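You operate a simulated robot arm through the tools that you are given. There is no shell and no other tool. Be economical: measure what you need, move in short steps, check, and stop when the job is done.

You are at the controls of a simulated two-armed robot. One attempt, no reset.

JOB
Pour oats into the orange bowl up to its upper line.
Fine: hold the oat jar to twist its lid off and on; jar back where it stood, shut. Set down upright: oat jar.

Only the result counts: the job must be done as asked and must still hold three seconds after the hand-in. Knocking over, shifting, dropping, spilling or breaking anything else fails it. Lids that push on must go on centred and level and be pressed home; caps that screw on are set level and turned clockwise until they are tight.

ROBOT AND FRAMES
Two 7-joint arms with two-finger grippers on one trunk, on a base that drives. Base frame: it is fixed to the floor where the robot stands at the start and does not move with it; the origin is under the middle of the robot, x ahead of it, y to its left, z up; the surface under the hand at the start is at about z = 0.74. Readings come in m, rad, newtons and seconds.
The left shoulder is at the start at [0.073, 0.216, 1.144], the right one opposite. With the tool pointing down near the work surface each hand reaches from about 0.26 to 0.82 m from the robot's upright axis, wherever it stands, measured 20 degrees to its own side. Places, roughly: front of the dining table [0.6, -0.1, 0.7]; orange bowl (15x15x8 cm) [0.5, 0, 0.8]. Payload 3.18 kg a hand.
The tool frame of a hand sits at the grasp point between the pads (the TCP): z along the fingers, y along the line on which they close. The tips reach 0.03 m beyond it. The gripper opens to 0.144 m. The gripper's body begins 0.103 m behind the TCP.
Orientation is that of the tool frame in the base frame, as a unit quaternion [x, y, z, w]. With the fingers straight down and closing along the base's y, the tool's x points along the base's -x, its y along +y and its z along -z.

CONTROLS
- The arms move only by the tool arm_command. It takes "left_commands", "right_commands" or both (then of equal length, played together; a hand with none holds still); each is a list of rows, each an object of numbers (a shift or turn left out is 0, a gripper value left out holds the last): "dx", "dy", "dz": the shift along the base's x, y, z in m; "ax", "ay", "az": the turn, a rotation vector about the base's x, y, z in rad; "grip": the gripper command, from -1 (shut) to 1 (fully open), values between in proportion. In form: [{"dx": .., "dy": .., "dz": .., "ax": .., "ay": .., "az": .., "grip": ..}, ...]. A call has 1 to 20 rows; each row shifts and turns the commanded pose from where the row before left it. Rows are played at 5 a second. More than 0.05 m and 0.15 rad between two rows, or a gripper value outside its range, and nothing of the call is played. Where a pose cannot be reached the arm comes as near as it can. A force on the tool above 40 N (or 10 N above the force at the start of the call, whichever is more), or a blocked arm, ends the call early, and 0.2 s more pass. The fingers move at their own pace and stop on an object; they squeeze with about 21 N. The grip force told is the motor's: it shows also when the fingers shut on nothing. Time passes only in rows, and 0.2 s behind the last, so rows that do not move let the fingers close. The reply holds the time, the measured pose of the TCP, the force on the tool along the base axes, the opening and the grip force, in the units named above and with some noise, with the torque about the TCP (base axes, N m) and any sound that the robot's microphone picked up.
- Cameras (640 x 400 px; columns grow to the right, rows downward): "scene" is now at [0.1603, -0.044, 1.3386]; the picture's right is [-0.46, -0.89, 0.00], its down [-0.60, 0.31, -0.74] and it looks along [0.66, -0.34, -0.68] (base axes); focal length 214 px, centre (320, 200). "left" rides on the left gripper at [0.076, -0.016, -0.143] in its tool frame; the picture's right is [0.21, 0.98, 0.00], its down [-0.84, 0.18, -0.51] and it looks along [-0.50, 0.11, 0.86] (tool axes); focal length 218 px, centre (320, 200). "right" rides on the right gripper at [0.076, 0.016, -0.143] in its tool frame; the picture's right is [-0.21, 0.98, 0.00], its down [-0.84, -0.18, -0.51] and it looks along [-0.50, -0.11, 0.86] (tool axes); focal length 218 px, centre (320, 200). There is no depth. A picture from a camera that has moved, and an enlarged one, comes with that camera's place and axes in the base frame and with its lens. The place of the scene camera against the robot may be out by one fixed shift of up to 0.025 m in any direction.
- get_image(camera): a new picture of that camera. The clock stands still meanwhile.
- raise_lower(by): slides the trunk up (or, below 0, down) by that many m; the arms and the scene camera ride with it, the base frame stays. It gives what a move gives, with no picture.
- drive_base(legs): drives the robot by 1 to 6 legs, each [ahead, left, turn to the left] in m, m and rad, along the robot's own axes; the way and the turn of a leg run together, so that a leg with both is an arc; at most 1.5 m and 3.142 rad a leg. The arms and the cameras ride along, it lands a little off, and it stops where it bumps. It gives what a move gives.
- pan_tilt(pan, tilt): turns the head with the scene camera to pan (to the left, within 1.396 rad either way) and tilt (down, from -0.506 to 1.204), counted from straight ahead of the robot. It gives what a move gives.
- close_up(camera, box): a new picture of the part [left, top, right, bottom] of that camera's present view, enlarged. The clock stands still meanwhile.
- hand_in(): hands the job in; it is judged then, once.

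Work in short steps. Places have to be worked out from the pictures, the camera data and where the tool is seen: move nearer, look again, correct. Check each grasp and each placing, and mend what went wrong. You have 120 turns and 92 pictures in all, those below and enlarged ones among them. Open the grippers and draw the arms clear of the work before you hand the job in, unless the task says otherwise; then end with one line.

The tools are called after "Call:" by a JSON object that holds its "fn" and its "kwargs". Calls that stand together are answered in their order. arm_command: Moves the arms, as the interface text tells. Its arguments: {"type":"object","properties":{"left_commands":{"type":"array"},"right_commands":{"type":"array"}},"required":[]} The other tools are called the same way: raise_lower (by) slides the trunk up or down; drive_base (legs) drives the base; pan_tilt (pan, tilt) turns the head that bears the scene camera; get_image (camera) takes a picture; close_up (camera, box) takes an enlarged picture of a part of a camera's view; hand_in () hands the job in.

At the start:

```text
time: 0.0
left_eef_pos: [0.4131, 0.066, 1.0839]
left_tool_rot: [0.0, 1.0, 0.0, 0.0]
left_wrist_force: [0.1, 0.2, -0.3]
left_torque: [-0.01, -0.01, 0.02]
left_grip_width: 0.1442
left_finger_force: 0.1
right_eef_pos: [0.3698, -0.3289, 1.1908]
right_tool_rot: [0.0, 1.0, 0.001, 0.0]
right_wrist_force: [-0.3, 0.0, -0.6]
right_torque: [0.01, 0.01, 0.01]
right_grip_width: 0.1442
right_finger_force: 0.0
trunk travel left (down, up): [-0.226, 0.143]
robot x, y, heading: [-0.0017, -0.0015, 0.001]
head pan, tilt: [-0.475, 0.742]
```

scene: 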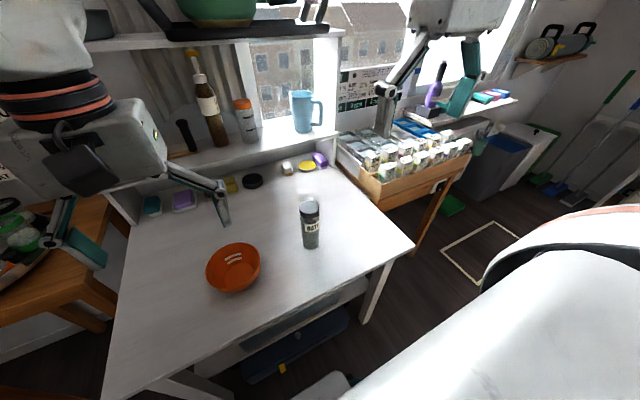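
right: 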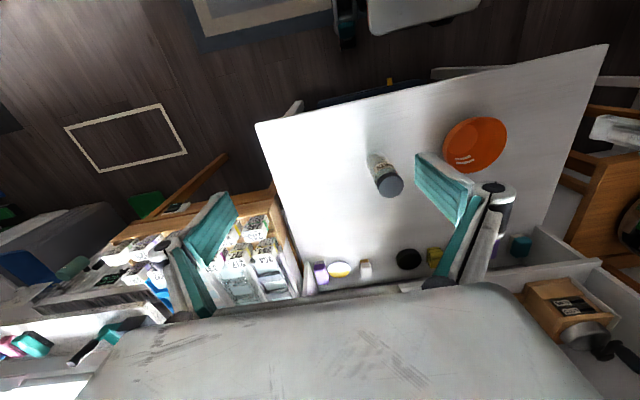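
left: 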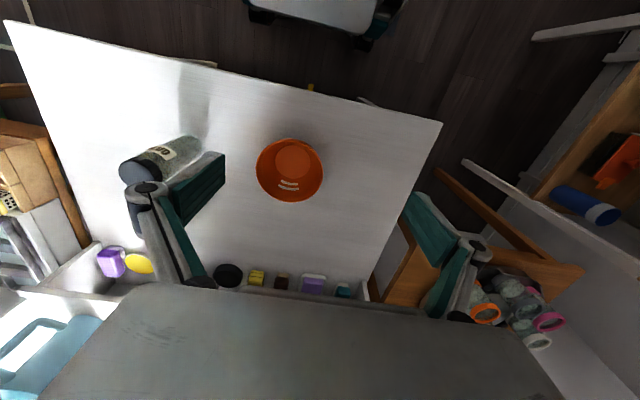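

I'll look closely at the jar and the bowl first.

Call:
{"fn": "close_up", "kwargs": {"camera": "scene", "box": [270, 180, 350, 260]}}

Call:
{"fn": "close_up", "kwargs": {"camera": "scene", "box": [190, 230, 280, 300]}}

Call:
{"fn": "close_up", "kwargs": {"camera": "left", "box": [100, 100, 340, 250]}}

```text
5.00 times, centred on (310, 220) of scene
camera zoom: at [0.1603, -0.044, 1.3386], right [-0.46, -0.89, 0.0], down [-0.6, 0.31, -0.74], along [0.66, -0.34, -0.68], focal length 1072 px, centre (370, 100)
```

zoom: 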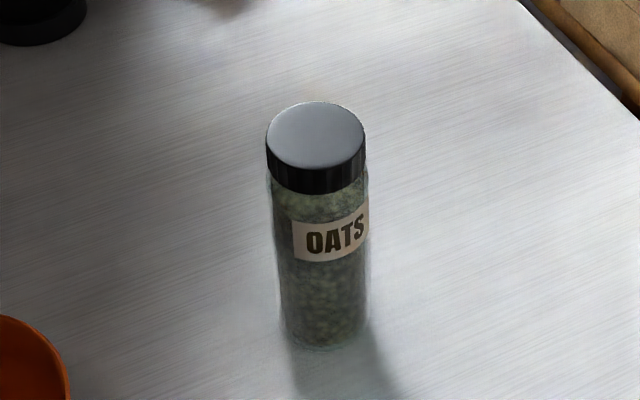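

```text
5.71 times, centred on (235, 265) of scene
camera zoom: at [0.1603, -0.044, 1.3386], right [-0.46, -0.89, 0.0], down [-0.6, 0.31, -0.74], along [0.66, -0.34, -0.68], focal length 1226 px, centre (806, -171)
```

zoom: 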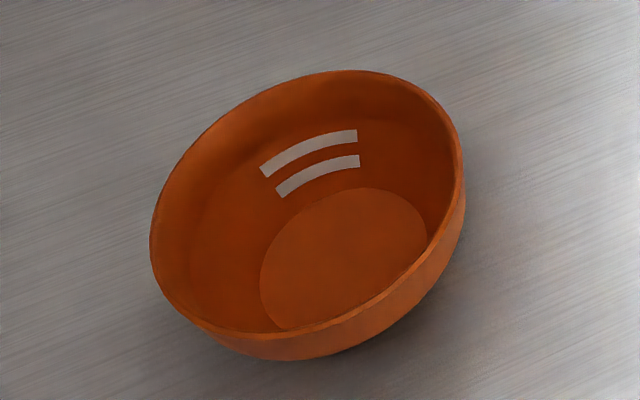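

```text
2.67 times, centred on (220, 175) of left
camera zoom: at [0.3366, 0.0495, 1.226], right [-0.21, 0.98, 0.0], down [0.84, 0.18, 0.51], along [0.5, 0.11, -0.86], focal length 582 px, centre (587, 267)
```

zoom: 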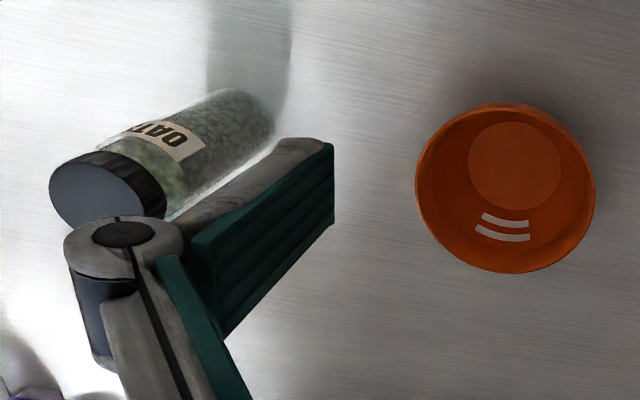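

The jar stands at about [0.545, -0.21] and the bowl at about [0.52, 0.03]. I'll turn the right hand so it can take the jar from its -y side, with the gripper camera on top. The move stays high.

Call:
{"fn": "arm_command", "kwargs": {"right_commands": [{"az": -0.1428, "dx": 0.01, "dy": -0.01}, {"az": -0.1428, "dx": 0.016, "dy": -0.01}, {"az": -0.1428, "dx": 0.016, "dy": -0.01}, {"az": -0.1428, "dx": 0.016, "dy": -0.01}, {"az": -0.1428, "dx": 0.016, "dy": -0.01}, {"az": -0.1428, "dx": 0.016, "dy": -0.01}, {"az": -0.1428, "dx": 0.016, "dy": -0.01}, {"az": -0.1428, "dx": 0.016, "dy": -0.01}, {"az": -0.1428, "dx": 0.016, "dy": -0.01}, {"az": -0.1428, "dx": 0.016, "dy": -0.01}, {"az": -0.1428, "dx": 0.016, "dy": -0.01}, {}]}}

```text
time: 2.6
left_eef_pos: [0.4123, 0.0677, 1.083]
left_tool_rot: [0.0, 1.0, 0.0, 0.0]
left_wrist_force: [-1.3, 0.1, 1.3]
left_torque: [-0.01, 0.0, -0.02]
left_grip_width: 0.1439
left_finger_force: 0.0
right_eef_pos: [0.5419, -0.4401, 1.1899]
right_tool_rot: [0.708, 0.706, 0.0, 0.001]
right_wrist_force: [-0.8, 0.0, 0.4]
right_torque: [-0.04, -0.01, 0.02]
right_grip_width: 0.1438
right_finger_force: 0.1
trunk travel left (down, up): [-0.226, 0.143]
robot x, y, heading: [0.0013, 0.0002, 0.001]
head pan, tilt: [-0.475, 0.742]
```

The yaw worked. Next I tilt the fingers toward +y and lower the hand, staying well to the side of the jar.

Call:
{"fn": "arm_command", "kwargs": {"right_commands": [{"ax": 0.12, "dz": -0.025}, {"ax": 0.12, "dz": -0.025}, {"ax": 0.12, "dz": -0.025}, {"ax": 0.12, "dz": -0.025}, {"ax": 0.12, "dz": -0.025}, {"ax": 0.12, "dz": -0.025}, {"ax": 0.12, "dz": -0.025}, {"ax": 0.12, "dz": -0.025}, {"ax": 0.12, "dz": -0.025}, {"ax": 0.12, "dz": -0.025}, {}]}}

Call:
{"fn": "get_image", "kwargs": {"camera": "right"}}

Call:
{"fn": "get_image", "kwargs": {"camera": "scene"}}

```text
time: 5.0
left_eef_pos: [0.4117, 0.0673, 1.0851]
left_tool_rot: [0.0, 1.0, 0.0, 0.0]
left_wrist_force: [0.1, 0.4, -0.1]
left_torque: [-0.05, -0.02, -0.01]
left_grip_width: 0.1441
left_finger_force: 0.2
right_eef_pos: [0.5379, -0.4398, 0.9431]
right_tool_rot: [0.583, 0.583, 0.402, -0.399]
right_wrist_force: [0.0, 0.4, -0.1]
right_torque: [-0.01, 0.0, -0.05]
right_grip_width: 0.1439
right_finger_force: 0.1
trunk travel left (down, up): [-0.226, 0.143]
robot x, y, heading: [-0.0009, -0.0002, -0.002]
head pan, tilt: [-0.475, 0.742]
```

```text
85 pictures are left
camera right: at [0.5531, -0.5461, 1.0663], right [0.98, -0.08, -0.19], down [-0.18, -0.78, -0.6], along [-0.1, 0.63, -0.77], focal length 218 px, centre (320, 200)
```

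right: 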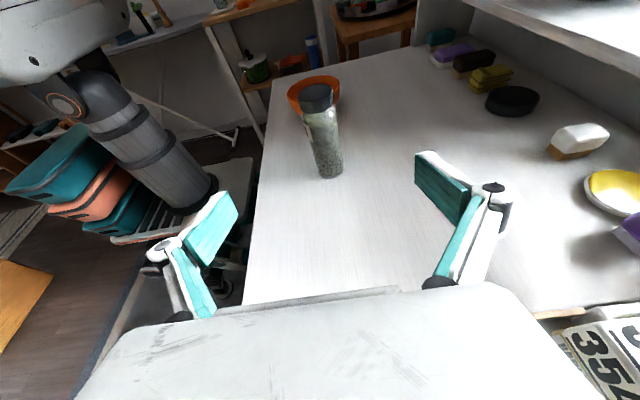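

```text
84 pictures are left
camera scene: at [0.1597, -0.0436, 1.3389], right [-0.46, -0.89, 0.0], down [-0.6, 0.31, -0.74], along [0.66, -0.34, -0.68], focal length 214 px, centre (320, 200)
```

scene: 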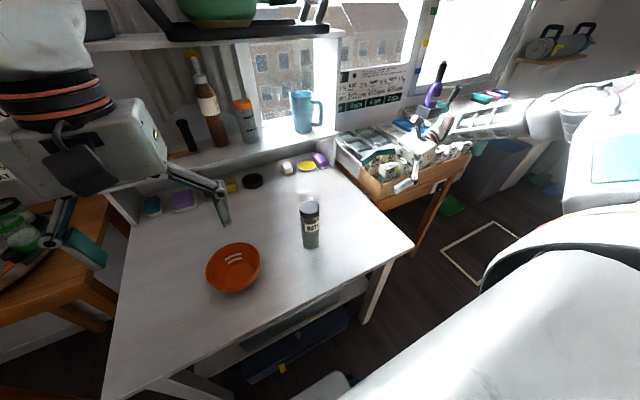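

The jar's axis comes out at about x 0.538, y -0.203, and its lid top at about z 0.91. I lower the hand to grasp height in front of it.

Call:
{"fn": "arm_command", "kwargs": {"right_commands": [{"dy": 0.02, "dz": -0.024}, {"dy": 0.02, "dz": -0.024}, {"dy": 0.02, "dz": -0.024}, {"dy": 0.02, "dz": -0.024}, {"dy": 0.02, "dz": -0.024}, {}]}}

Call:
{"fn": "get_image", "kwargs": {"camera": "right"}}

```text
time: 6.4
left_eef_pos: [0.4143, 0.0675, 1.083]
left_tool_rot: [0.0, 1.0, 0.001, 0.0]
left_wrist_force: [0.3, 0.3, -0.4]
left_torque: [-0.02, 0.02, 0.01]
left_grip_width: 0.1439
left_finger_force: 0.0
right_eef_pos: [0.5355, -0.3338, 0.8308]
right_tool_rot: [0.585, 0.583, 0.4, -0.398]
right_wrist_force: [0.1, 0.2, 0.0]
right_torque: [0.0, -0.01, -0.01]
right_grip_width: 0.1442
right_finger_force: 0.1
right hand out of reach, approached as far as the arm can: row 5
trunk travel left (down, up): [-0.226, 0.143]
robot x, y, heading: [0.0005, 0.0013, 0.002]
head pan, tilt: [-0.475, 0.742]
```

```text
83 pictures are left
camera right: at [0.5502, -0.4402, 0.9532], right [0.98, -0.08, -0.19], down [-0.18, -0.78, -0.6], along [-0.1, 0.62, -0.78], focal length 218 px, centre (320, 200)
```

right: 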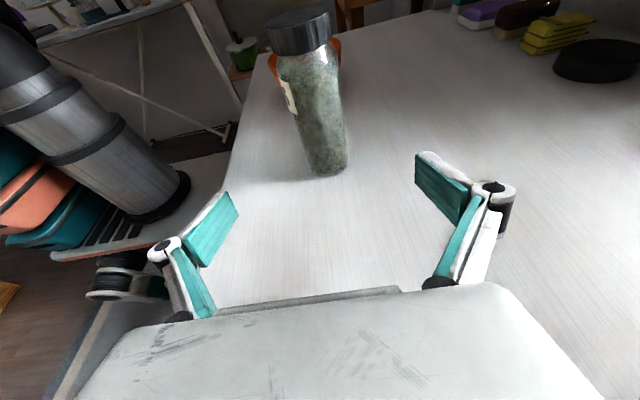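

The last row was at the edge of reach. I raise the hand a little and lower the trunk, so the shoulder sits closer to the work.

Call:
{"fn": "arm_command", "kwargs": {"right_commands": [{"dz": 0.03}, {"dz": 0.03}, {"dz": 0.03}, {}]}}

Call:
{"fn": "raise_lower", "kwargs": {"by": -0.1}}

```text
time: 7.4
left_eef_pos: [0.4137, 0.0682, 1.0831]
left_tool_rot: [0.001, 1.0, 0.001, 0.0]
left_wrist_force: [-0.3, 0.3, -0.4]
left_torque: [0.0, 0.02, 0.02]
left_grip_width: 0.1439
left_finger_force: 0.1
right_eef_pos: [0.5352, -0.3389, 0.9186]
right_tool_rot: [0.583, 0.584, 0.399, -0.4]
right_wrist_force: [-0.3, 0.7, 0.3]
right_torque: [-0.04, -0.02, 0.04]
right_grip_width: 0.1437
right_finger_force: 0.1
trunk travel left (down, up): [-0.226, 0.143]
robot x, y, heading: [-0.0021, -0.0016, 0.001]
head pan, tilt: [-0.475, 0.742]
```

```text
time: 8.7
left_eef_pos: [0.4126, 0.0651, 0.9864]
left_tool_rot: [0.0, 1.0, 0.0, 0.001]
left_wrist_force: [-0.8, 0.2, -0.9]
left_torque: [0.02, -0.03, -0.02]
left_grip_width: 0.1441
left_finger_force: 0.1
right_eef_pos: [0.5351, -0.3375, 0.8209]
right_tool_rot: [0.584, 0.583, 0.402, -0.397]
right_wrist_force: [-0.5, -0.3, -0.1]
right_torque: [-0.04, -0.01, -0.02]
right_grip_width: 0.144
right_finger_force: 0.1
trunk travel left (down, up): [-0.126, 0.243]
robot x, y, heading: [0.0009, 0.0012, -0.001]
head pan, tilt: [-0.475, 0.742]
```

The hand is at z 0.82. I advance part of the way toward the jar and look.

Call:
{"fn": "arm_command", "kwargs": {"right_commands": [{"dx": 0.005, "dy": 0.02, "dz": -0.005}, {"dy": 0.02, "dz": -0.005}, {"dy": 0.02, "dz": -0.003}, {"dy": 0.02}, {}]}}

Call:
{"fn": "get_image", "kwargs": {"camera": "right"}}

```text
time: 9.9
left_eef_pos: [0.4132, 0.0673, 0.9836]
left_tool_rot: [0.0, 1.0, 0.0, 0.001]
left_wrist_force: [0.7, 0.0, -0.1]
left_torque: [-0.02, -0.04, 0.01]
left_grip_width: 0.1437
left_finger_force: 0.1
right_eef_pos: [0.54, -0.2586, 0.8074]
right_tool_rot: [0.584, 0.583, 0.4, -0.399]
right_wrist_force: [0.2, 0.2, -0.5]
right_torque: [0.01, -0.03, 0.01]
right_grip_width: 0.144
right_finger_force: 0.0
trunk travel left (down, up): [-0.126, 0.243]
robot x, y, heading: [0.0001, -0.0013, 0.001]
head pan, tilt: [-0.475, 0.742]
```

```text
82 pictures are left
camera right: at [0.5562, -0.3657, 0.9306], right [0.98, -0.08, -0.19], down [-0.18, -0.78, -0.6], along [-0.1, 0.62, -0.77], focal length 218 px, centre (320, 200)
```

right: 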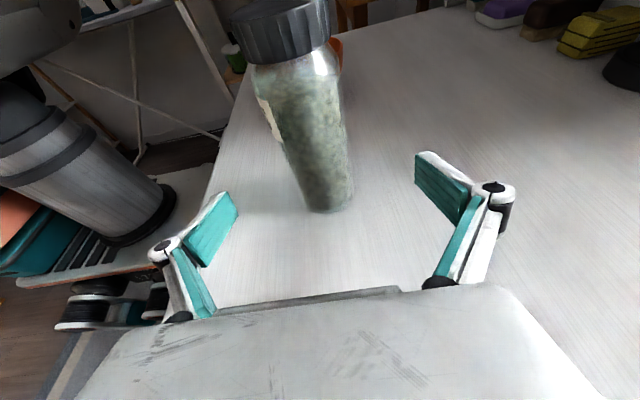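

The jar's front bottom edge is at about y -0.231, which puts its axis at y -0.205, x 0.541. I advance to that point and close gently.

Call:
{"fn": "arm_command", "kwargs": {"right_commands": [{"dy": 0.02}, {"dy": 0.018}, {"dy": 0.015}, {}]}}

Call:
{"fn": "get_image", "kwargs": {"camera": "right"}}

Call:
{"fn": "close_up", "kwargs": {"camera": "left", "box": [0, 50, 320, 250]}}

```text
time: 10.9
left_eef_pos: [0.414, 0.0674, 0.9831]
left_tool_rot: [0.0, 1.0, 0.0, 0.0]
left_wrist_force: [0.7, 0.1, -0.3]
left_torque: [0.02, -0.01, -0.01]
left_grip_width: 0.1438
left_finger_force: 0.1
right_eef_pos: [0.5412, -0.2059, 0.805]
right_tool_rot: [0.583, 0.584, 0.399, -0.4]
right_wrist_force: [0.0, 0.4, -0.1]
right_torque: [-0.01, 0.02, -0.01]
right_grip_width: 0.1442
right_finger_force: 0.0
trunk travel left (down, up): [-0.126, 0.243]
robot x, y, heading: [0.005, -0.0035, 0.004]
head pan, tilt: [-0.475, 0.742]
```

```text
81 pictures are left
camera right: at [0.5568, -0.3121, 0.9293], right [0.98, -0.08, -0.19], down [-0.18, -0.78, -0.6], along [-0.1, 0.62, -0.77], focal length 218 px, centre (320, 200)
```

right: 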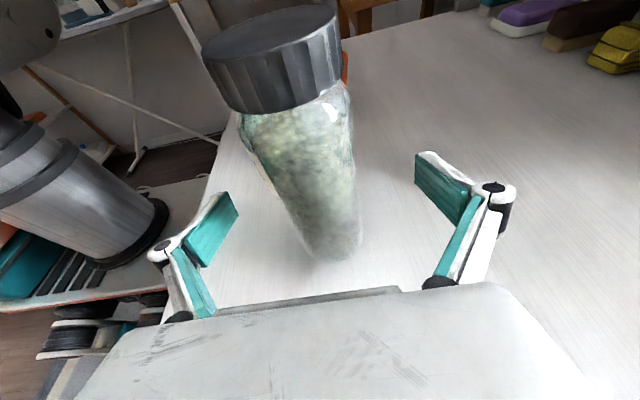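

```text
2.00 times, centred on (160, 150) of left
camera zoom: at [0.3366, 0.0494, 1.126], right [-0.21, 0.98, 0.0], down [0.84, 0.18, 0.51], along [0.5, 0.11, -0.86], focal length 436 px, centre (640, 300)
```

zoom: 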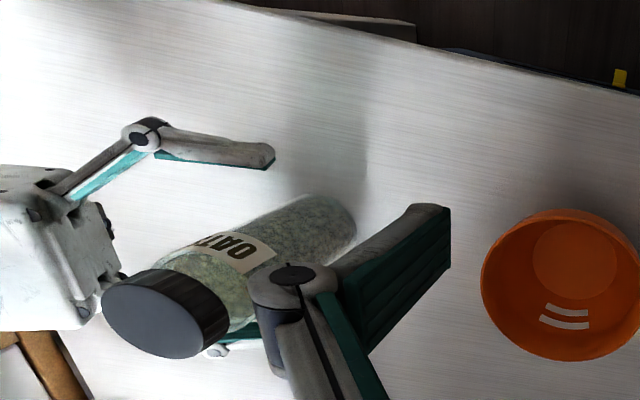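

The jar stands between the fingers and close to centred. I close the grip.

Call:
{"fn": "arm_command", "kwargs": {"right_commands": [{"grip": 0.0}, {"grip": -0.2}, {"grip": -1}, {"grip": -1}, {"grip": -1}]}}

Call:
{"fn": "get_image", "kwargs": {"camera": "right"}}

```text
time: 12.1
left_eef_pos: [0.414, 0.0677, 0.9834]
left_tool_rot: [0.001, 1.0, 0.0, 0.0]
left_wrist_force: [0.0, -0.3, 0.2]
left_torque: [0.01, 0.01, 0.0]
left_grip_width: 0.144
left_finger_force: 0.1
right_eef_pos: [0.5414, -0.2052, 0.8062]
right_tool_rot: [0.584, 0.583, 0.4, -0.399]
right_wrist_force: [-0.4, 0.6, 0.5]
right_torque: [0.03, 0.04, 0.02]
right_grip_width: 0.0578
right_finger_force: 21.1
trunk travel left (down, up): [-0.126, 0.243]
robot x, y, heading: [-0.0018, -0.0009, -0.001]
head pan, tilt: [-0.475, 0.742]
```

```text
79 pictures are left
camera right: at [0.5568, -0.3123, 0.9292], right [0.98, -0.08, -0.19], down [-0.18, -0.78, -0.6], along [-0.1, 0.62, -0.77], focal length 218 px, centre (320, 200)
```

right: 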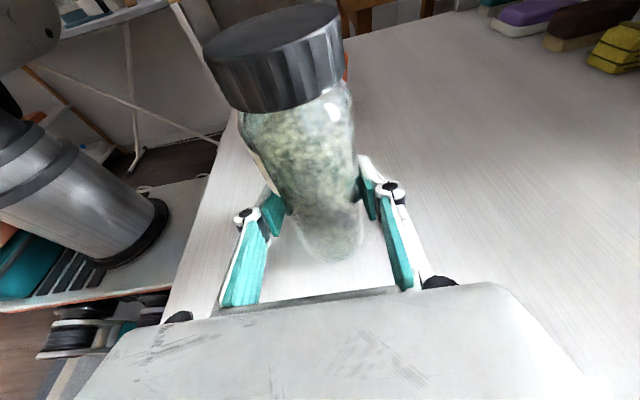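

The jar is held at a width of 0.058. I now bring the left hand over the lid, staying above it, and pre-turn it clockwise to have room for a counter-clockwise twist.

Call:
{"fn": "arm_command", "kwargs": {"left_commands": [{"dz": 0.02, "az": -0.1, "grip": 0.4}, {"dz": 0.02, "dx": 0.01, "dy": -0.02, "az": -0.1}, {"dx": 0.011, "dy": -0.023, "az": -0.1}, {"dx": 0.011, "dy": -0.023, "az": -0.1}, {"dx": 0.011, "dy": -0.023, "az": -0.1}, {"dx": 0.011, "dy": -0.023, "az": -0.1}, {"dx": 0.011, "dy": -0.023, "az": -0.1}, {"dx": 0.011, "dy": -0.023, "az": -0.1}, {"dx": 0.011, "dy": -0.023, "az": -0.1}, {"dx": 0.011, "dy": -0.023, "az": -0.1}, {"dx": 0.011, "dy": -0.023, "az": -0.1}, {"dx": 0.011, "dy": -0.023, "az": -0.1}, {"dx": 0.007, "dy": -0.022}, {}]}}

Call:
{"fn": "get_image", "kwargs": {"camera": "left"}}

Call:
{"fn": "get_image", "kwargs": {"camera": "right"}}

```text
time: 15.1
left_eef_pos: [0.4838, -0.0753, 1.0225]
left_tool_rot: [0.355, 0.935, -0.002, 0.002]
left_wrist_force: [-0.8, -0.3, -0.5]
left_torque: [0.0, 0.0, 0.0]
left_grip_width: 0.101
left_finger_force: 0.1
left hand out of reach, approached as far as the arm can: row 8, 9, 10, 11, 12, 13
right_eef_pos: [0.5412, -0.2054, 0.8056]
right_tool_rot: [0.583, 0.584, 0.399, -0.4]
right_wrist_force: [0.7, -0.4, 0.9]
right_torque: [0.03, 0.03, 0.01]
right_grip_width: 0.0577
right_finger_force: 20.8
trunk travel left (down, up): [-0.126, 0.243]
robot x, y, heading: [0.0018, 0.0, 0.003]
head pan, tilt: [-0.475, 0.742]
```

```text
78 pictures are left
camera left: at [0.4146, -0.0381, 1.1651], right [0.49, 0.87, 0.0], down [0.75, -0.42, 0.51], along [0.44, -0.25, -0.86], focal length 218 px, centre (320, 200)
```

left: 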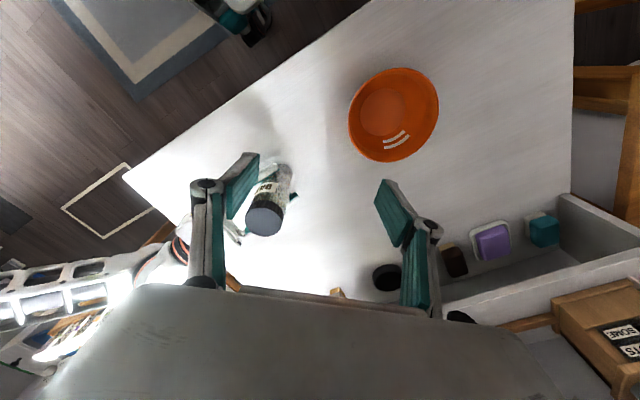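

```text
77 pictures are left
camera right: at [0.5569, -0.3123, 0.9292], right [0.98, -0.08, -0.19], down [-0.18, -0.78, -0.6], along [-0.1, 0.62, -0.77], focal length 218 px, centre (320, 200)
```

right: 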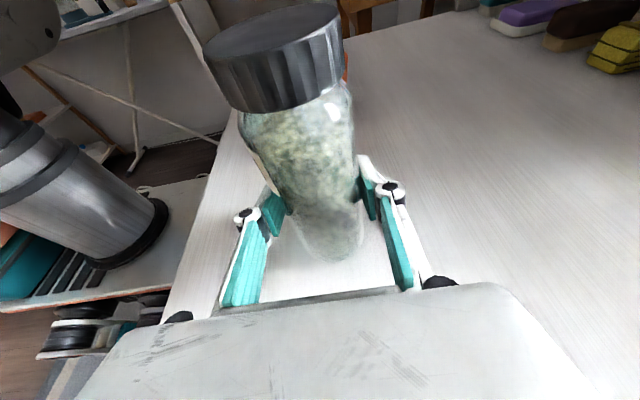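

The left hand can't reach that far across. I raise the trunk so the held jar lifts straight up with it, then bring the jar toward the middle so both hands can reach it.

Call:
{"fn": "raise_lower", "kwargs": {"by": 0.1}}

Call:
{"fn": "get_image", "kwargs": {"camera": "right"}}

```text
time: 16.5
left_eef_pos: [0.4213, -0.0764, 1.2219]
left_tool_rot: [0.35, 0.926, 0.046, 0.131]
left_wrist_force: [1.2, -0.3, 0.6]
left_torque: [0.0, 0.02, -0.01]
left_grip_width: 0.1007
left_finger_force: 0.0
right_eef_pos: [0.5403, -0.2049, 0.9044]
right_tool_rot: [0.584, 0.583, 0.399, -0.4]
right_wrist_force: [0.2, 0.2, -1.8]
right_torque: [0.05, 0.02, 0.03]
right_grip_width: 0.0578
right_finger_force: 20.8
trunk travel left (down, up): [-0.226, 0.143]
robot x, y, heading: [0.0005, -0.0009, -0.0]
head pan, tilt: [-0.475, 0.742]
```

```text
76 pictures are left
camera right: at [0.5571, -0.311, 1.0271], right [0.98, -0.08, -0.2], down [-0.18, -0.78, -0.6], along [-0.11, 0.62, -0.77], focal length 218 px, centre (320, 200)
```

right: 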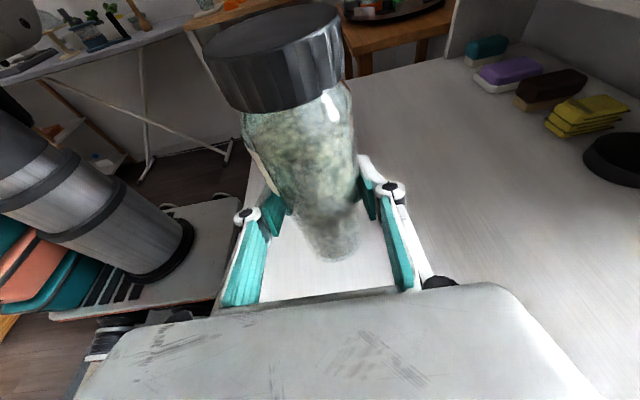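

The jar rode up cleanly. I move the left hand back to its own side and bring the jar toward the middle.

Call:
{"fn": "arm_command", "kwargs": {"left_commands": [{"dy": 0.03}, {"dy": 0.03}, {"dy": 0.03}, {}, {}, {}, {}], "right_commands": [{}, {"dz": 0.005}, {"dz": 0.005}, {"dx": -0.02, "dy": 0.02}, {"dx": -0.02, "dy": 0.025}, {"dx": -0.02, "dy": 0.025}, {}]}}

Call:
{"fn": "get_image", "kwargs": {"camera": "left"}}

```text
time: 18.1
left_eef_pos: [0.421, 0.0128, 1.2259]
left_tool_rot: [0.346, 0.927, 0.043, 0.134]
left_wrist_force: [0.5, -0.2, 0.1]
left_torque: [0.0, 0.01, -0.02]
left_grip_width: 0.1007
left_finger_force: 0.1
right_eef_pos: [0.4816, -0.1314, 0.9168]
right_tool_rot: [0.583, 0.584, 0.399, -0.4]
right_wrist_force: [-0.1, 0.6, -0.9]
right_torque: [-0.03, -0.03, 0.01]
right_grip_width: 0.058
right_finger_force: 20.4
trunk travel left (down, up): [-0.226, 0.143]
robot x, y, heading: [0.0006, -0.0008, -0.0]
head pan, tilt: [-0.475, 0.742]
```

```text
75 pictures are left
camera left: at [0.3142, 0.0509, 1.3423], right [0.47, 0.88, 0.12], down [0.58, -0.41, 0.7], along [0.67, -0.26, -0.7], focal length 218 px, centre (320, 200)
```

left: 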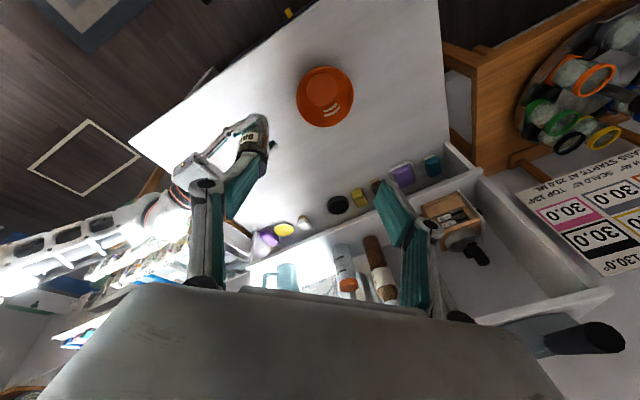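

I level the left hand's tilt of 0.28 rad about y, bring it down over the lid to z about 1.14, and bring the jar a bit further to the middle and higher.

Call:
{"fn": "arm_command", "kwargs": {"left_commands": [{"ay": 0.14}, {"ay": 0.14}, {"dx": 0.012, "dy": -0.012, "dz": -0.01}, {"dx": 0.012, "dy": -0.012, "dz": -0.015}, {"dx": 0.012, "dy": -0.012, "dz": -0.015}, {"dx": 0.012, "dy": -0.012, "dz": -0.015}, {"dx": 0.012, "dy": -0.012, "dz": -0.015}, {}], "right_commands": [{"dz": 0.015}, {"dz": 0.015}, {"dy": 0.02}, {"dy": 0.02}, {"dy": 0.02}, {}, {}, {}]}}

Call:
{"fn": "get_image", "kwargs": {"camera": "left"}}

```text
time: 19.9
left_eef_pos: [0.4814, -0.0472, 1.1552]
left_tool_rot: [0.346, 0.927, 0.043, 0.134]
left_wrist_force: [0.8, 0.1, -0.6]
left_torque: [0.02, -0.04, 0.02]
left_grip_width: 0.1008
left_finger_force: 0.2
left hand out of reach, approached as far as the arm can: row 1, 2
right_eef_pos: [0.4805, -0.0737, 0.9452]
right_tool_rot: [0.584, 0.583, 0.4, -0.399]
right_wrist_force: [0.7, -0.3, -2.6]
right_torque: [-0.01, 0.02, -0.04]
right_grip_width: 0.058
right_finger_force: 20.7
trunk travel left (down, up): [-0.226, 0.143]
robot x, y, heading: [0.001, -0.0013, 0.004]
head pan, tilt: [-0.475, 0.742]
```

```text
74 pictures are left
camera left: at [0.375, -0.0091, 1.2709], right [0.47, 0.88, 0.12], down [0.58, -0.41, 0.7], along [0.67, -0.26, -0.7], focal length 218 px, centre (320, 200)
```

left: 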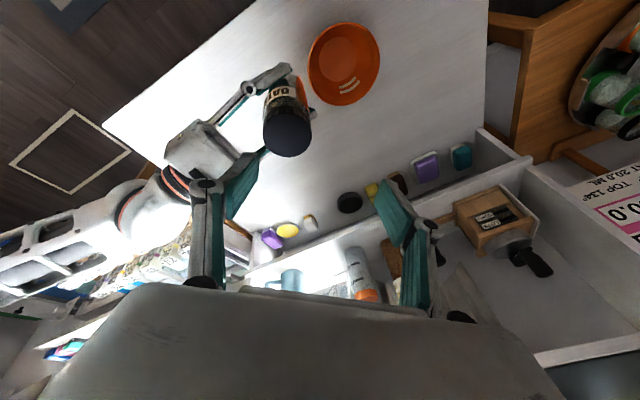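

The left wrist seems to be at a joint limit at this yaw. I turn back counter-clockwise while levelling.

Call:
{"fn": "arm_command", "kwargs": {"left_commands": [{"az": 0.14}, {"az": 0.14}, {"ay": 0.07, "az": 0.1}, {"ay": 0.07, "az": 0.1}, {"ay": 0.07}, {"ay": 0.07}, {}]}}

```text
time: 21.5
left_eef_pos: [0.4801, -0.0477, 1.155]
left_tool_rot: [0.124, 0.991, 0.049, -0.018]
left_wrist_force: [0.6, -0.6, 0.2]
left_torque: [-0.05, 0.01, -0.03]
left_grip_width: 0.1007
left_finger_force: 0.1
right_eef_pos: [0.4808, -0.0748, 0.9454]
right_tool_rot: [0.584, 0.583, 0.4, -0.399]
right_wrist_force: [0.2, 0.4, -1.7]
right_torque: [-0.02, 0.0, -0.01]
right_grip_width: 0.0579
right_finger_force: 20.7
trunk travel left (down, up): [-0.226, 0.143]
robot x, y, heading: [0.0029, -0.0026, -0.001]
head pan, tilt: [-0.475, 0.742]
```

I take out the remaining 0.1 rad of tilt and centre the left hand over the lid.

Call:
{"fn": "arm_command", "kwargs": {"left_commands": [{"ax": -0.102, "ay": -0.024}, {"dy": -0.013}, {"dy": -0.0135}, {}]}}

Call:
{"fn": "get_image", "kwargs": {"camera": "left"}}

Call:
{"fn": "get_image", "kwargs": {"camera": "right"}}

Call:
{"fn": "get_image", "kwargs": {"camera": "scene"}}

```text
time: 22.5
left_eef_pos: [0.4805, -0.0742, 1.1544]
left_tool_rot: [0.124, 0.992, 0.001, 0.001]
left_wrist_force: [0.1, 0.1, -0.7]
left_torque: [0.02, 0.01, 0.03]
left_grip_width: 0.1005
left_finger_force: 0.0
right_eef_pos: [0.4813, -0.0751, 0.9447]
right_tool_rot: [0.584, 0.583, 0.4, -0.399]
right_wrist_force: [-0.2, 0.1, -2.5]
right_torque: [-0.03, 0.0, 0.02]
right_grip_width: 0.058
right_finger_force: 21.7
trunk travel left (down, up): [-0.226, 0.143]
robot x, y, heading: [0.0009, 0.0005, 0.002]
head pan, tilt: [-0.475, 0.742]
```

```text
73 pictures are left
camera left: at [0.4016, -0.0723, 1.2961], right [0.04, 1.0, 0.0], down [0.86, -0.03, 0.51], along [0.51, -0.02, -0.86], focal length 218 px, centre (320, 200)
```

left: 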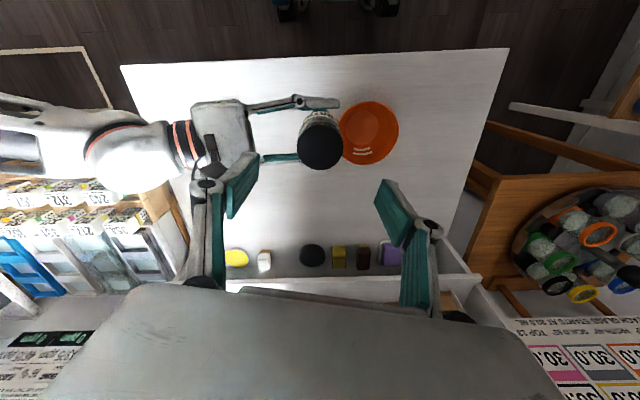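

```text
72 pictures are left
camera right: at [0.4966, -0.1811, 1.0678], right [0.98, -0.08, -0.19], down [-0.18, -0.78, -0.6], along [-0.1, 0.62, -0.77], focal length 218 px, centre (320, 200)
```

right: 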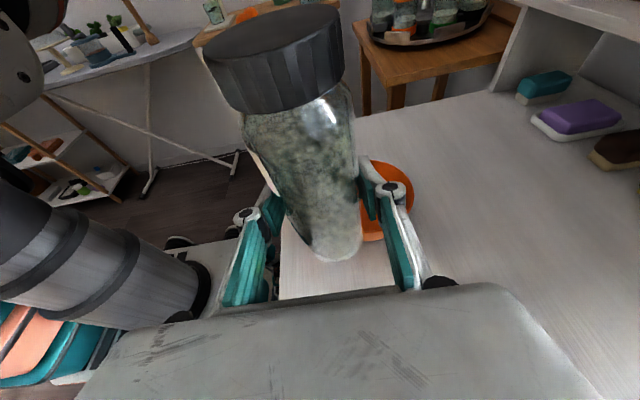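

```text
71 pictures are left
camera scene: at [0.1604, -0.0441, 1.3386], right [-0.46, -0.89, 0.0], down [-0.6, 0.31, -0.74], along [0.66, -0.34, -0.68], focal length 214 px, centre (320, 200)
```

scene: 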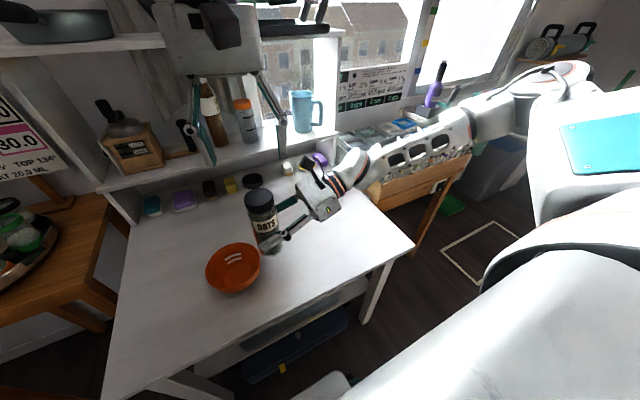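

The left hand is centred over the lid, whose top is at z about 1.053. To keep its fingers clear of the right wrist camera, I turn it counter-clockwise before going down.

Call:
{"fn": "arm_command", "kwargs": {"left_commands": [{"az": 0.14}, {"az": 0.14}, {"az": 0.14}, {"az": 0.14}, {"az": 0.14}, {"az": 0.14}, {"az": 0.14, "dz": -0.02}, {"dz": -0.02}, {"dz": -0.02}, {}]}}

Call:
{"fn": "get_image", "kwargs": {"camera": "left"}}

Call:
{"fn": "get_image", "kwargs": {"camera": "right"}}

```text
time: 24.7
left_eef_pos: [0.4798, -0.0728, 1.094]
left_tool_rot: [-0.358, 0.934, 0.002, 0.001]
left_wrist_force: [0.3, -0.7, -0.6]
left_torque: [0.02, -0.02, 0.0]
left_grip_width: 0.1006
left_finger_force: 0.0
right_eef_pos: [0.4802, -0.075, 0.9447]
right_tool_rot: [0.584, 0.583, 0.401, -0.399]
right_wrist_force: [-0.4, 0.3, -3.1]
right_torque: [-0.02, -0.06, 0.01]
right_grip_width: 0.0578
right_finger_force: 20.9
trunk travel left (down, up): [-0.226, 0.143]
robot x, y, heading: [-0.0011, 0.0002, 0.001]
head pan, tilt: [-0.475, 0.742]
```

```text
70 pictures are left
camera left: at [0.4329, -0.1379, 1.2361], right [-0.81, 0.59, 0.0], down [0.51, 0.7, 0.51], along [0.3, 0.41, -0.86], focal length 218 px, centre (320, 200)
```

left: 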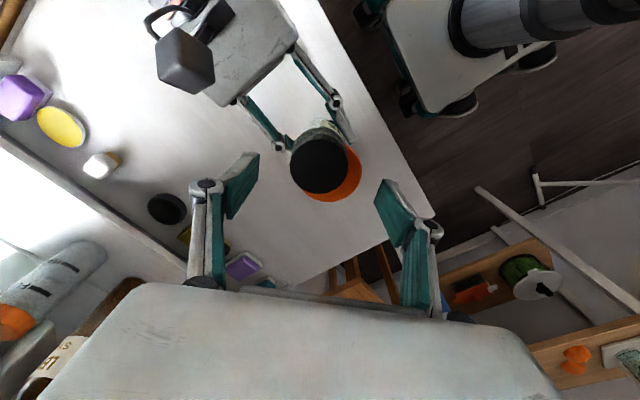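

```text
69 pictures are left
camera right: at [0.4963, -0.181, 1.068], right [0.98, -0.08, -0.19], down [-0.18, -0.78, -0.6], along [-0.1, 0.62, -0.77], focal length 218 px, centre (320, 200)
```

right: 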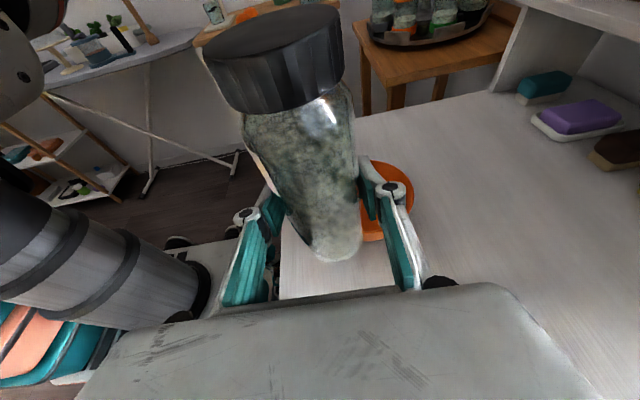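

The lid top reads z about 1.045. I go down so the fingertips straddle the lid's rim, with TCP at about 1.056, and then close.

Call:
{"fn": "arm_command", "kwargs": {"left_commands": [{"dx": 0.001, "dy": -0.003, "dz": -0.019}, {"dz": -0.019}, {"grip": -0.2}, {"grip": -1}, {"grip": -1}, {"grip": -1}]}}

Call:
{"fn": "get_image", "kwargs": {"camera": "right"}}

Call:
{"fn": "get_image", "kwargs": {"camera": "left"}}

```text
time: 26.1
left_eef_pos: [0.4824, -0.0738, 1.0558]
left_tool_rot: [-0.357, 0.934, 0.002, 0.001]
left_wrist_force: [-1.2, 0.4, 1.4]
left_torque: [0.1, 0.01, -0.01]
left_grip_width: 0.0589
left_finger_force: 21.2
right_eef_pos: [0.4817, -0.0746, 0.9439]
right_tool_rot: [0.584, 0.583, 0.4, -0.399]
right_wrist_force: [0.8, -2.0, -2.4]
right_torque: [0.04, 0.07, 0.0]
right_grip_width: 0.0577
right_finger_force: 21.1
trunk travel left (down, up): [-0.226, 0.143]
robot x, y, heading: [0.0013, -0.0005, 0.001]
head pan, tilt: [-0.475, 0.742]
```

```text
68 pictures are left
camera right: at [0.4967, -0.181, 1.0677], right [0.98, -0.08, -0.19], down [-0.18, -0.78, -0.6], along [-0.1, 0.62, -0.77], focal length 218 px, centre (320, 200)
```

right: 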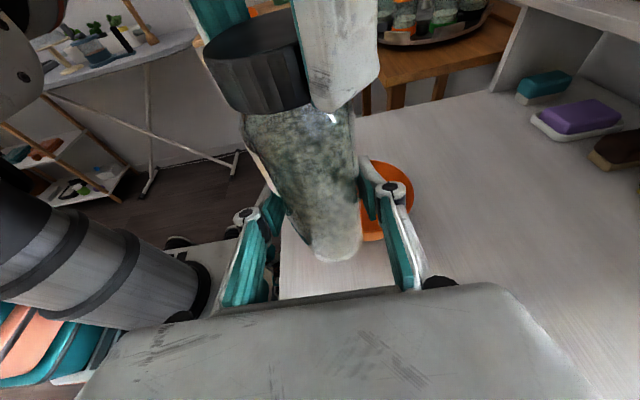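

```text
67 pictures are left
camera left: at [0.4344, -0.1387, 1.1983], right [-0.81, 0.59, 0.0], down [0.51, 0.7, 0.51], along [0.3, 0.41, -0.86], focal length 218 px, centre (320, 200)
```

left: 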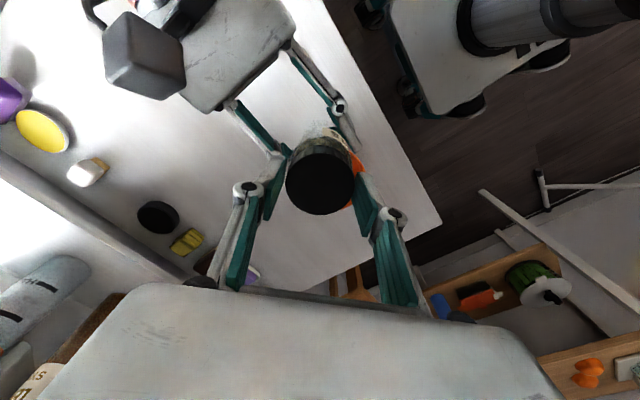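

The lid is held at a width of 0.059. I twist counter-clockwise while watching the torque.

Call:
{"fn": "arm_command", "kwargs": {"left_commands": [{"az": 0.1}, {"az": 0.1}, {"az": 0.1}, {"az": 0.1}, {"az": 0.1}, {"az": 0.1}]}}

Call:
{"fn": "get_image", "kwargs": {"camera": "right"}}

```text
time: 27.5
left_eef_pos: [0.4817, -0.0749, 1.057]
left_tool_rot: [-0.618, 0.786, 0.001, 0.0]
left_wrist_force: [-3.2, 8.3, 0.1]
left_torque: [0.58, 0.12, 0.0]
left_grip_width: 0.0589
left_finger_force: 21.7
right_eef_pos: [0.4805, -0.0748, 0.9454]
right_tool_rot: [0.584, 0.583, 0.4, -0.399]
right_wrist_force: [2.8, -7.5, -1.2]
right_torque: [0.33, 0.21, 0.0]
right_grip_width: 0.0579
right_finger_force: 21.1
trunk travel left (down, up): [-0.226, 0.143]
robot x, y, heading: [0.0036, -0.0002, 0.005]
head pan, tilt: [-0.475, 0.742]
```

```text
66 pictures are left
camera right: at [0.4968, -0.181, 1.068], right [0.98, -0.08, -0.19], down [-0.18, -0.78, -0.6], along [-0.1, 0.62, -0.77], focal length 218 px, centre (320, 200)
```

right: 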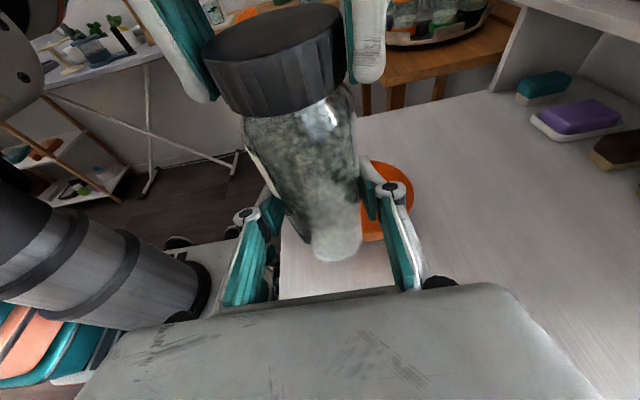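

The torque about z is near zero, so the lid is turning. A side force has built up, so I ease the left hand 2 mm in +y and keep turning.

Call:
{"fn": "arm_command", "kwargs": {"left_commands": [{"dy": 0.001}, {"az": 0.1, "dy": 0.001}, {"az": 0.1}, {"az": 0.1}, {"az": 0.1}, {"az": 0.1}, {"az": 0.1}]}}

Call:
{"fn": "get_image", "kwargs": {"camera": "right"}}

```text
time: 29.1
left_eef_pos: [0.482, -0.0745, 1.0572]
left_tool_rot: [0.823, -0.568, -0.001, -0.001]
left_wrist_force: [-3.9, -10.9, 1.3]
left_torque: [-0.66, -0.05, -0.01]
left_grip_width: 0.0585
left_finger_force: 21.1
right_eef_pos: [0.481, -0.0742, 0.9447]
right_tool_rot: [0.584, 0.583, 0.4, -0.399]
right_wrist_force: [4.1, 10.4, -3.2]
right_torque: [-0.55, 0.44, 0.01]
right_grip_width: 0.0581
right_finger_force: 20.9
trunk travel left (down, up): [-0.226, 0.143]
robot x, y, heading: [-0.0018, 0.0041, -0.002]
head pan, tilt: [-0.475, 0.742]
```

```text
65 pictures are left
camera right: at [0.4965, -0.1808, 1.0678], right [0.98, -0.08, -0.19], down [-0.18, -0.78, -0.6], along [-0.11, 0.62, -0.77], focal length 218 px, centre (320, 200)
```

right: 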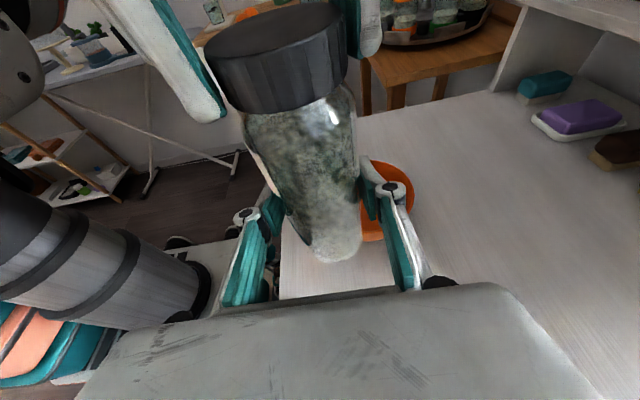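

I ease back 1 mm and turn further, adding a slight lift to test whether the lid is free.

Call:
{"fn": "arm_command", "kwargs": {"left_commands": [{"dy": -0.001, "dx": -0.0005}, {"az": 0.1}, {"az": 0.1}, {"az": 0.1}, {"az": 0.1}, {"az": 0.1}, {"az": 0.1}, {"dz": 0.002}, {"dz": 0.002}, {}]}}

Call:
{"fn": "get_image", "kwargs": {"camera": "right"}}

```text
time: 31.3
left_eef_pos: [0.4811, -0.073, 1.0589]
left_tool_rot: [0.954, -0.3, -0.003, 0.0]
left_wrist_force: [5.6, 5.5, -11.5]
left_torque: [0.44, -0.5, -0.02]
left_grip_width: 0.0589
left_finger_force: 20.7
right_eef_pos: [0.4811, -0.0744, 0.9454]
right_tool_rot: [0.583, 0.583, 0.4, -0.399]
right_wrist_force: [-4.6, -6.0, 8.9]
right_torque: [0.28, -0.06, 0.0]
right_grip_width: 0.058
right_finger_force: 20.7
trunk travel left (down, up): [-0.226, 0.143]
robot x, y, heading: [0.0014, 0.0021, 0.004]
head pan, tilt: [-0.475, 0.742]
```

```text
64 pictures are left
camera right: at [0.4966, -0.1808, 1.0689], right [0.98, -0.08, -0.19], down [-0.18, -0.78, -0.6], along [-0.1, 0.63, -0.77], focal length 218 px, centre (320, 200)
```

right: 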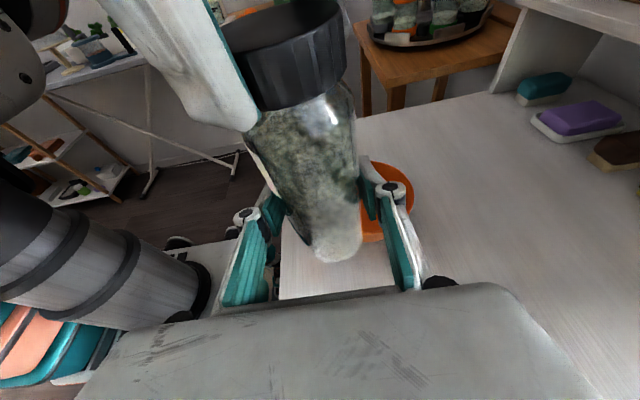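

A 4 mm lift meets 11 N, so the lid is still on its thread. I release the lift and keep turning.

Call:
{"fn": "arm_command", "kwargs": {"left_commands": [{"dz": -0.003}, {"az": 0.1}, {"az": 0.1}, {"az": 0.1}, {"az": 0.1}, {"az": 0.1}, {"az": 0.1}, {}]}}

Call:
{"fn": "get_image", "kwargs": {"camera": "left"}}

```text
time: 33.1
left_eef_pos: [0.4809, -0.0743, 1.0578]
left_tool_rot: [1.0, -0.003, -0.001, 0.001]
left_wrist_force: [3.9, 2.6, 1.3]
left_torque: [0.15, -0.22, -0.01]
left_grip_width: 0.0588
left_finger_force: 21.2
right_eef_pos: [0.4808, -0.074, 0.9443]
right_tool_rot: [0.583, 0.583, 0.4, -0.399]
right_wrist_force: [-4.4, -2.9, -3.7]
right_torque: [0.0, -0.21, -0.01]
right_grip_width: 0.0578
right_finger_force: 21.2
trunk travel left (down, up): [-0.226, 0.143]
robot x, y, heading: [-0.0017, 0.0021, 0.003]
head pan, tilt: [-0.475, 0.742]
```

```text
63 pictures are left
camera left: at [0.5568, -0.0606, 1.2], right [0.2, -0.98, 0.0], down [-0.84, -0.17, 0.51], along [-0.5, -0.1, -0.86], focal length 218 px, centre (320, 200)
```

left: 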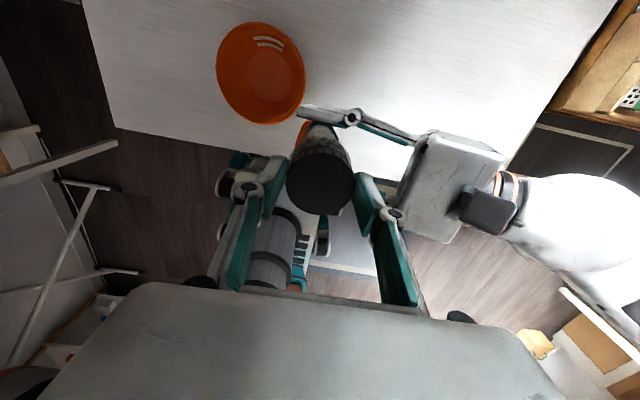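

I've turned about 2.4 rad so far and the wrist still moves freely. I continue.

Call:
{"fn": "arm_command", "kwargs": {"left_commands": [{"az": 0.1}, {"az": 0.1}, {"az": 0.1}, {"az": 0.1}, {"az": 0.1}, {"az": 0.1}, {"az": 0.1}, {"az": 0.1}, {"dz": 0.003}, {}]}}

Call:
{"fn": "get_image", "kwargs": {"camera": "right"}}

```text
time: 35.3
left_eef_pos: [0.4812, -0.0745, 1.0597]
left_tool_rot: [0.923, 0.385, -0.002, -0.002]
left_wrist_force: [-1.1, -0.8, -3.8]
left_torque: [-0.07, -0.01, 0.02]
left_grip_width: 0.0586
left_finger_force: 21.3
right_eef_pos: [0.4814, -0.0751, 0.9467]
right_tool_rot: [0.584, 0.583, 0.401, -0.399]
right_wrist_force: [2.2, 0.6, 3.0]
right_torque: [0.05, 0.22, 0.01]
right_grip_width: 0.0576
right_finger_force: 21.0
trunk travel left (down, up): [-0.226, 0.143]
robot x, y, heading: [0.0002, 0.0003, -0.002]
head pan, tilt: [-0.475, 0.742]
```

```text
62 pictures are left
camera right: at [0.4969, -0.1811, 1.0686], right [0.98, -0.08, -0.19], down [-0.18, -0.78, -0.6], along [-0.1, 0.62, -0.77], focal length 218 px, centre (320, 200)
```

right: 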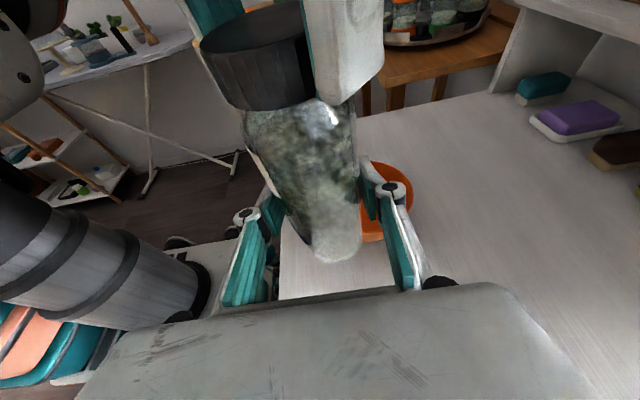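

Lid resistance is smaller now. I turn further and add a lift in small amounts.

Call:
{"fn": "arm_command", "kwargs": {"left_commands": [{"az": 0.1}, {"az": 0.1}, {"az": 0.1}, {"az": 0.1}, {"az": 0.1}, {"az": 0.1}, {"az": 0.1}, {"dz": 0.002}, {"dz": 0.002}, {}]}}

Call:
{"fn": "get_image", "kwargs": {"camera": "right"}}

```text
time: 37.5
left_eef_pos: [0.4803, -0.075, 1.0628]
left_tool_rot: [0.735, 0.678, -0.001, 0.002]
left_wrist_force: [0.9, -0.1, -22.5]
left_torque: [-0.03, -0.16, 0.0]
left_grip_width: 0.0589
left_finger_force: 21.3
right_eef_pos: [0.4816, -0.0754, 0.9456]
right_tool_rot: [0.584, 0.582, 0.401, -0.399]
right_wrist_force: [-0.5, 0.3, 19.5]
right_torque: [-0.01, 0.06, 0.02]
right_grip_width: 0.0578
right_finger_force: 20.8
trunk travel left (down, up): [-0.226, 0.143]
robot x, y, heading: [0.0016, -0.0012, -0.003]
head pan, tilt: [-0.475, 0.742]
```

```text
61 pictures are left
camera right: at [0.4968, -0.1809, 1.0687], right [0.98, -0.08, -0.19], down [-0.18, -0.78, -0.6], along [-0.1, 0.63, -0.77], focal length 218 px, centre (320, 200)
```

right: 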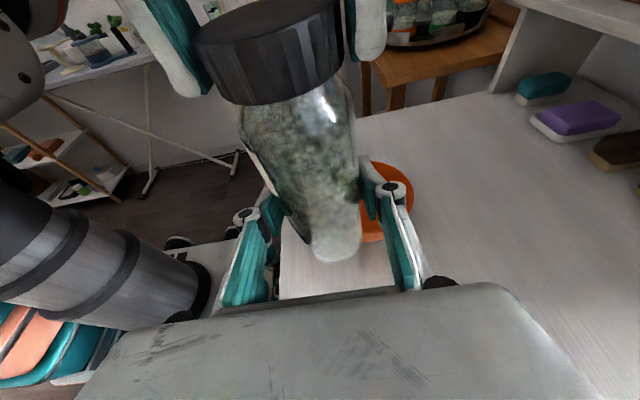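

The lid rises with the turning but is still engaged, with a 22 N pull. I take the lift back and go on turning.

Call:
{"fn": "arm_command", "kwargs": {"left_commands": [{"dz": -0.002}, {"az": 0.1}, {"az": 0.1}, {"az": 0.1}, {"az": 0.1}, {"az": 0.1}, {"az": 0.1}, {}]}}

```text
time: 39.3
left_eef_pos: [0.4807, -0.0756, 1.0619]
left_tool_rot: [0.501, 0.866, 0.0, 0.001]
left_wrist_force: [-0.2, -4.5, -8.4]
left_torque: [-0.26, 0.06, 0.04]
left_grip_width: 0.0587
left_finger_force: 20.9
right_eef_pos: [0.4802, -0.0754, 0.9451]
right_tool_rot: [0.583, 0.583, 0.4, -0.4]
right_wrist_force: [0.8, 4.3, 6.6]
right_torque: [-0.2, 0.06, 0.01]
right_grip_width: 0.0578
right_finger_force: 20.9
trunk travel left (down, up): [-0.226, 0.143]
robot x, y, heading: [-0.0032, 0.0002, -0.003]
head pan, tilt: [-0.475, 0.742]
```

There's no limit yet after about 4.5 rad. I continue turning.

Call:
{"fn": "arm_command", "kwargs": {"left_commands": [{"az": 0.1}, {"az": 0.1}, {"az": 0.1}, {"az": 0.1}, {"az": 0.1}, {"az": 0.1}, {"dz": 0.002}, {}]}}

Call:
{"fn": "get_image", "kwargs": {"camera": "right"}}

```text
time: 40.3
left_eef_pos: [0.5181, -0.0355, 1.1078]
left_tool_rot: [0.272, 0.959, -0.072, 0.02]
left_wrist_force: [-0.2, 0.2, 0.2]
left_torque: [-0.05, -0.02, 0.01]
left_grip_width: 0.0588
left_finger_force: 21.2
right_eef_pos: [0.4794, -0.0739, 0.9437]
right_tool_rot: [0.584, 0.584, 0.399, -0.399]
right_wrist_force: [0.5, -0.2, -1.7]
right_torque: [-0.01, -0.01, 0.0]
right_grip_width: 0.0565
right_finger_force: 21.9
trunk travel left (down, up): [-0.226, 0.143]
robot x, y, heading: [-0.0024, -0.0013, 0.004]
head pan, tilt: [-0.475, 0.742]
stopped in row 5 (left hand): the arm was blocked; the commanded pose is now the measured one
```

```text
60 pictures are left
camera right: at [0.4959, -0.1801, 1.0671], right [0.98, -0.08, -0.19], down [-0.18, -0.78, -0.6], along [-0.11, 0.62, -0.78], focal length 218 px, centre (320, 200)
```

right: 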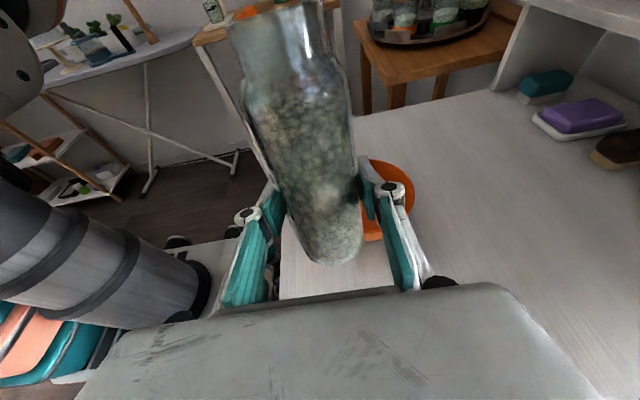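

The lid came off with a jerk as the left arm hit its limit. I check for spills and whether the left hand still holds the lid.

Call:
{"fn": "get_image", "kwargs": {"camera": "left"}}

Call:
{"fn": "get_image", "kwargs": {"camera": "scene"}}

```text
59 pictures are left
camera left: at [0.4446, 0.0101, 1.2444], right [0.34, 0.93, -0.14], down [0.81, -0.21, 0.54], along [0.48, -0.3, -0.83], focal length 218 px, centre (320, 200)
```

left: 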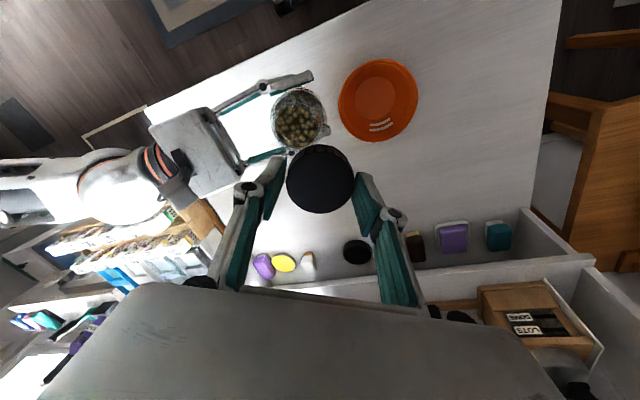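

```text
58 pictures are left
camera scene: at [0.1601, -0.0431, 1.3388], right [-0.46, -0.89, 0.0], down [-0.6, 0.31, -0.74], along [0.66, -0.34, -0.68], focal length 214 px, centre (320, 200)
```

scene: 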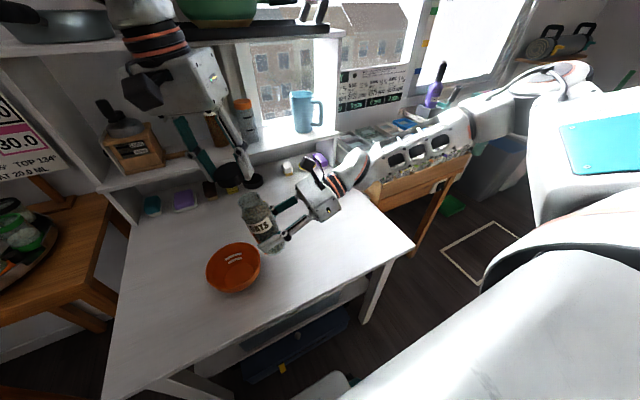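

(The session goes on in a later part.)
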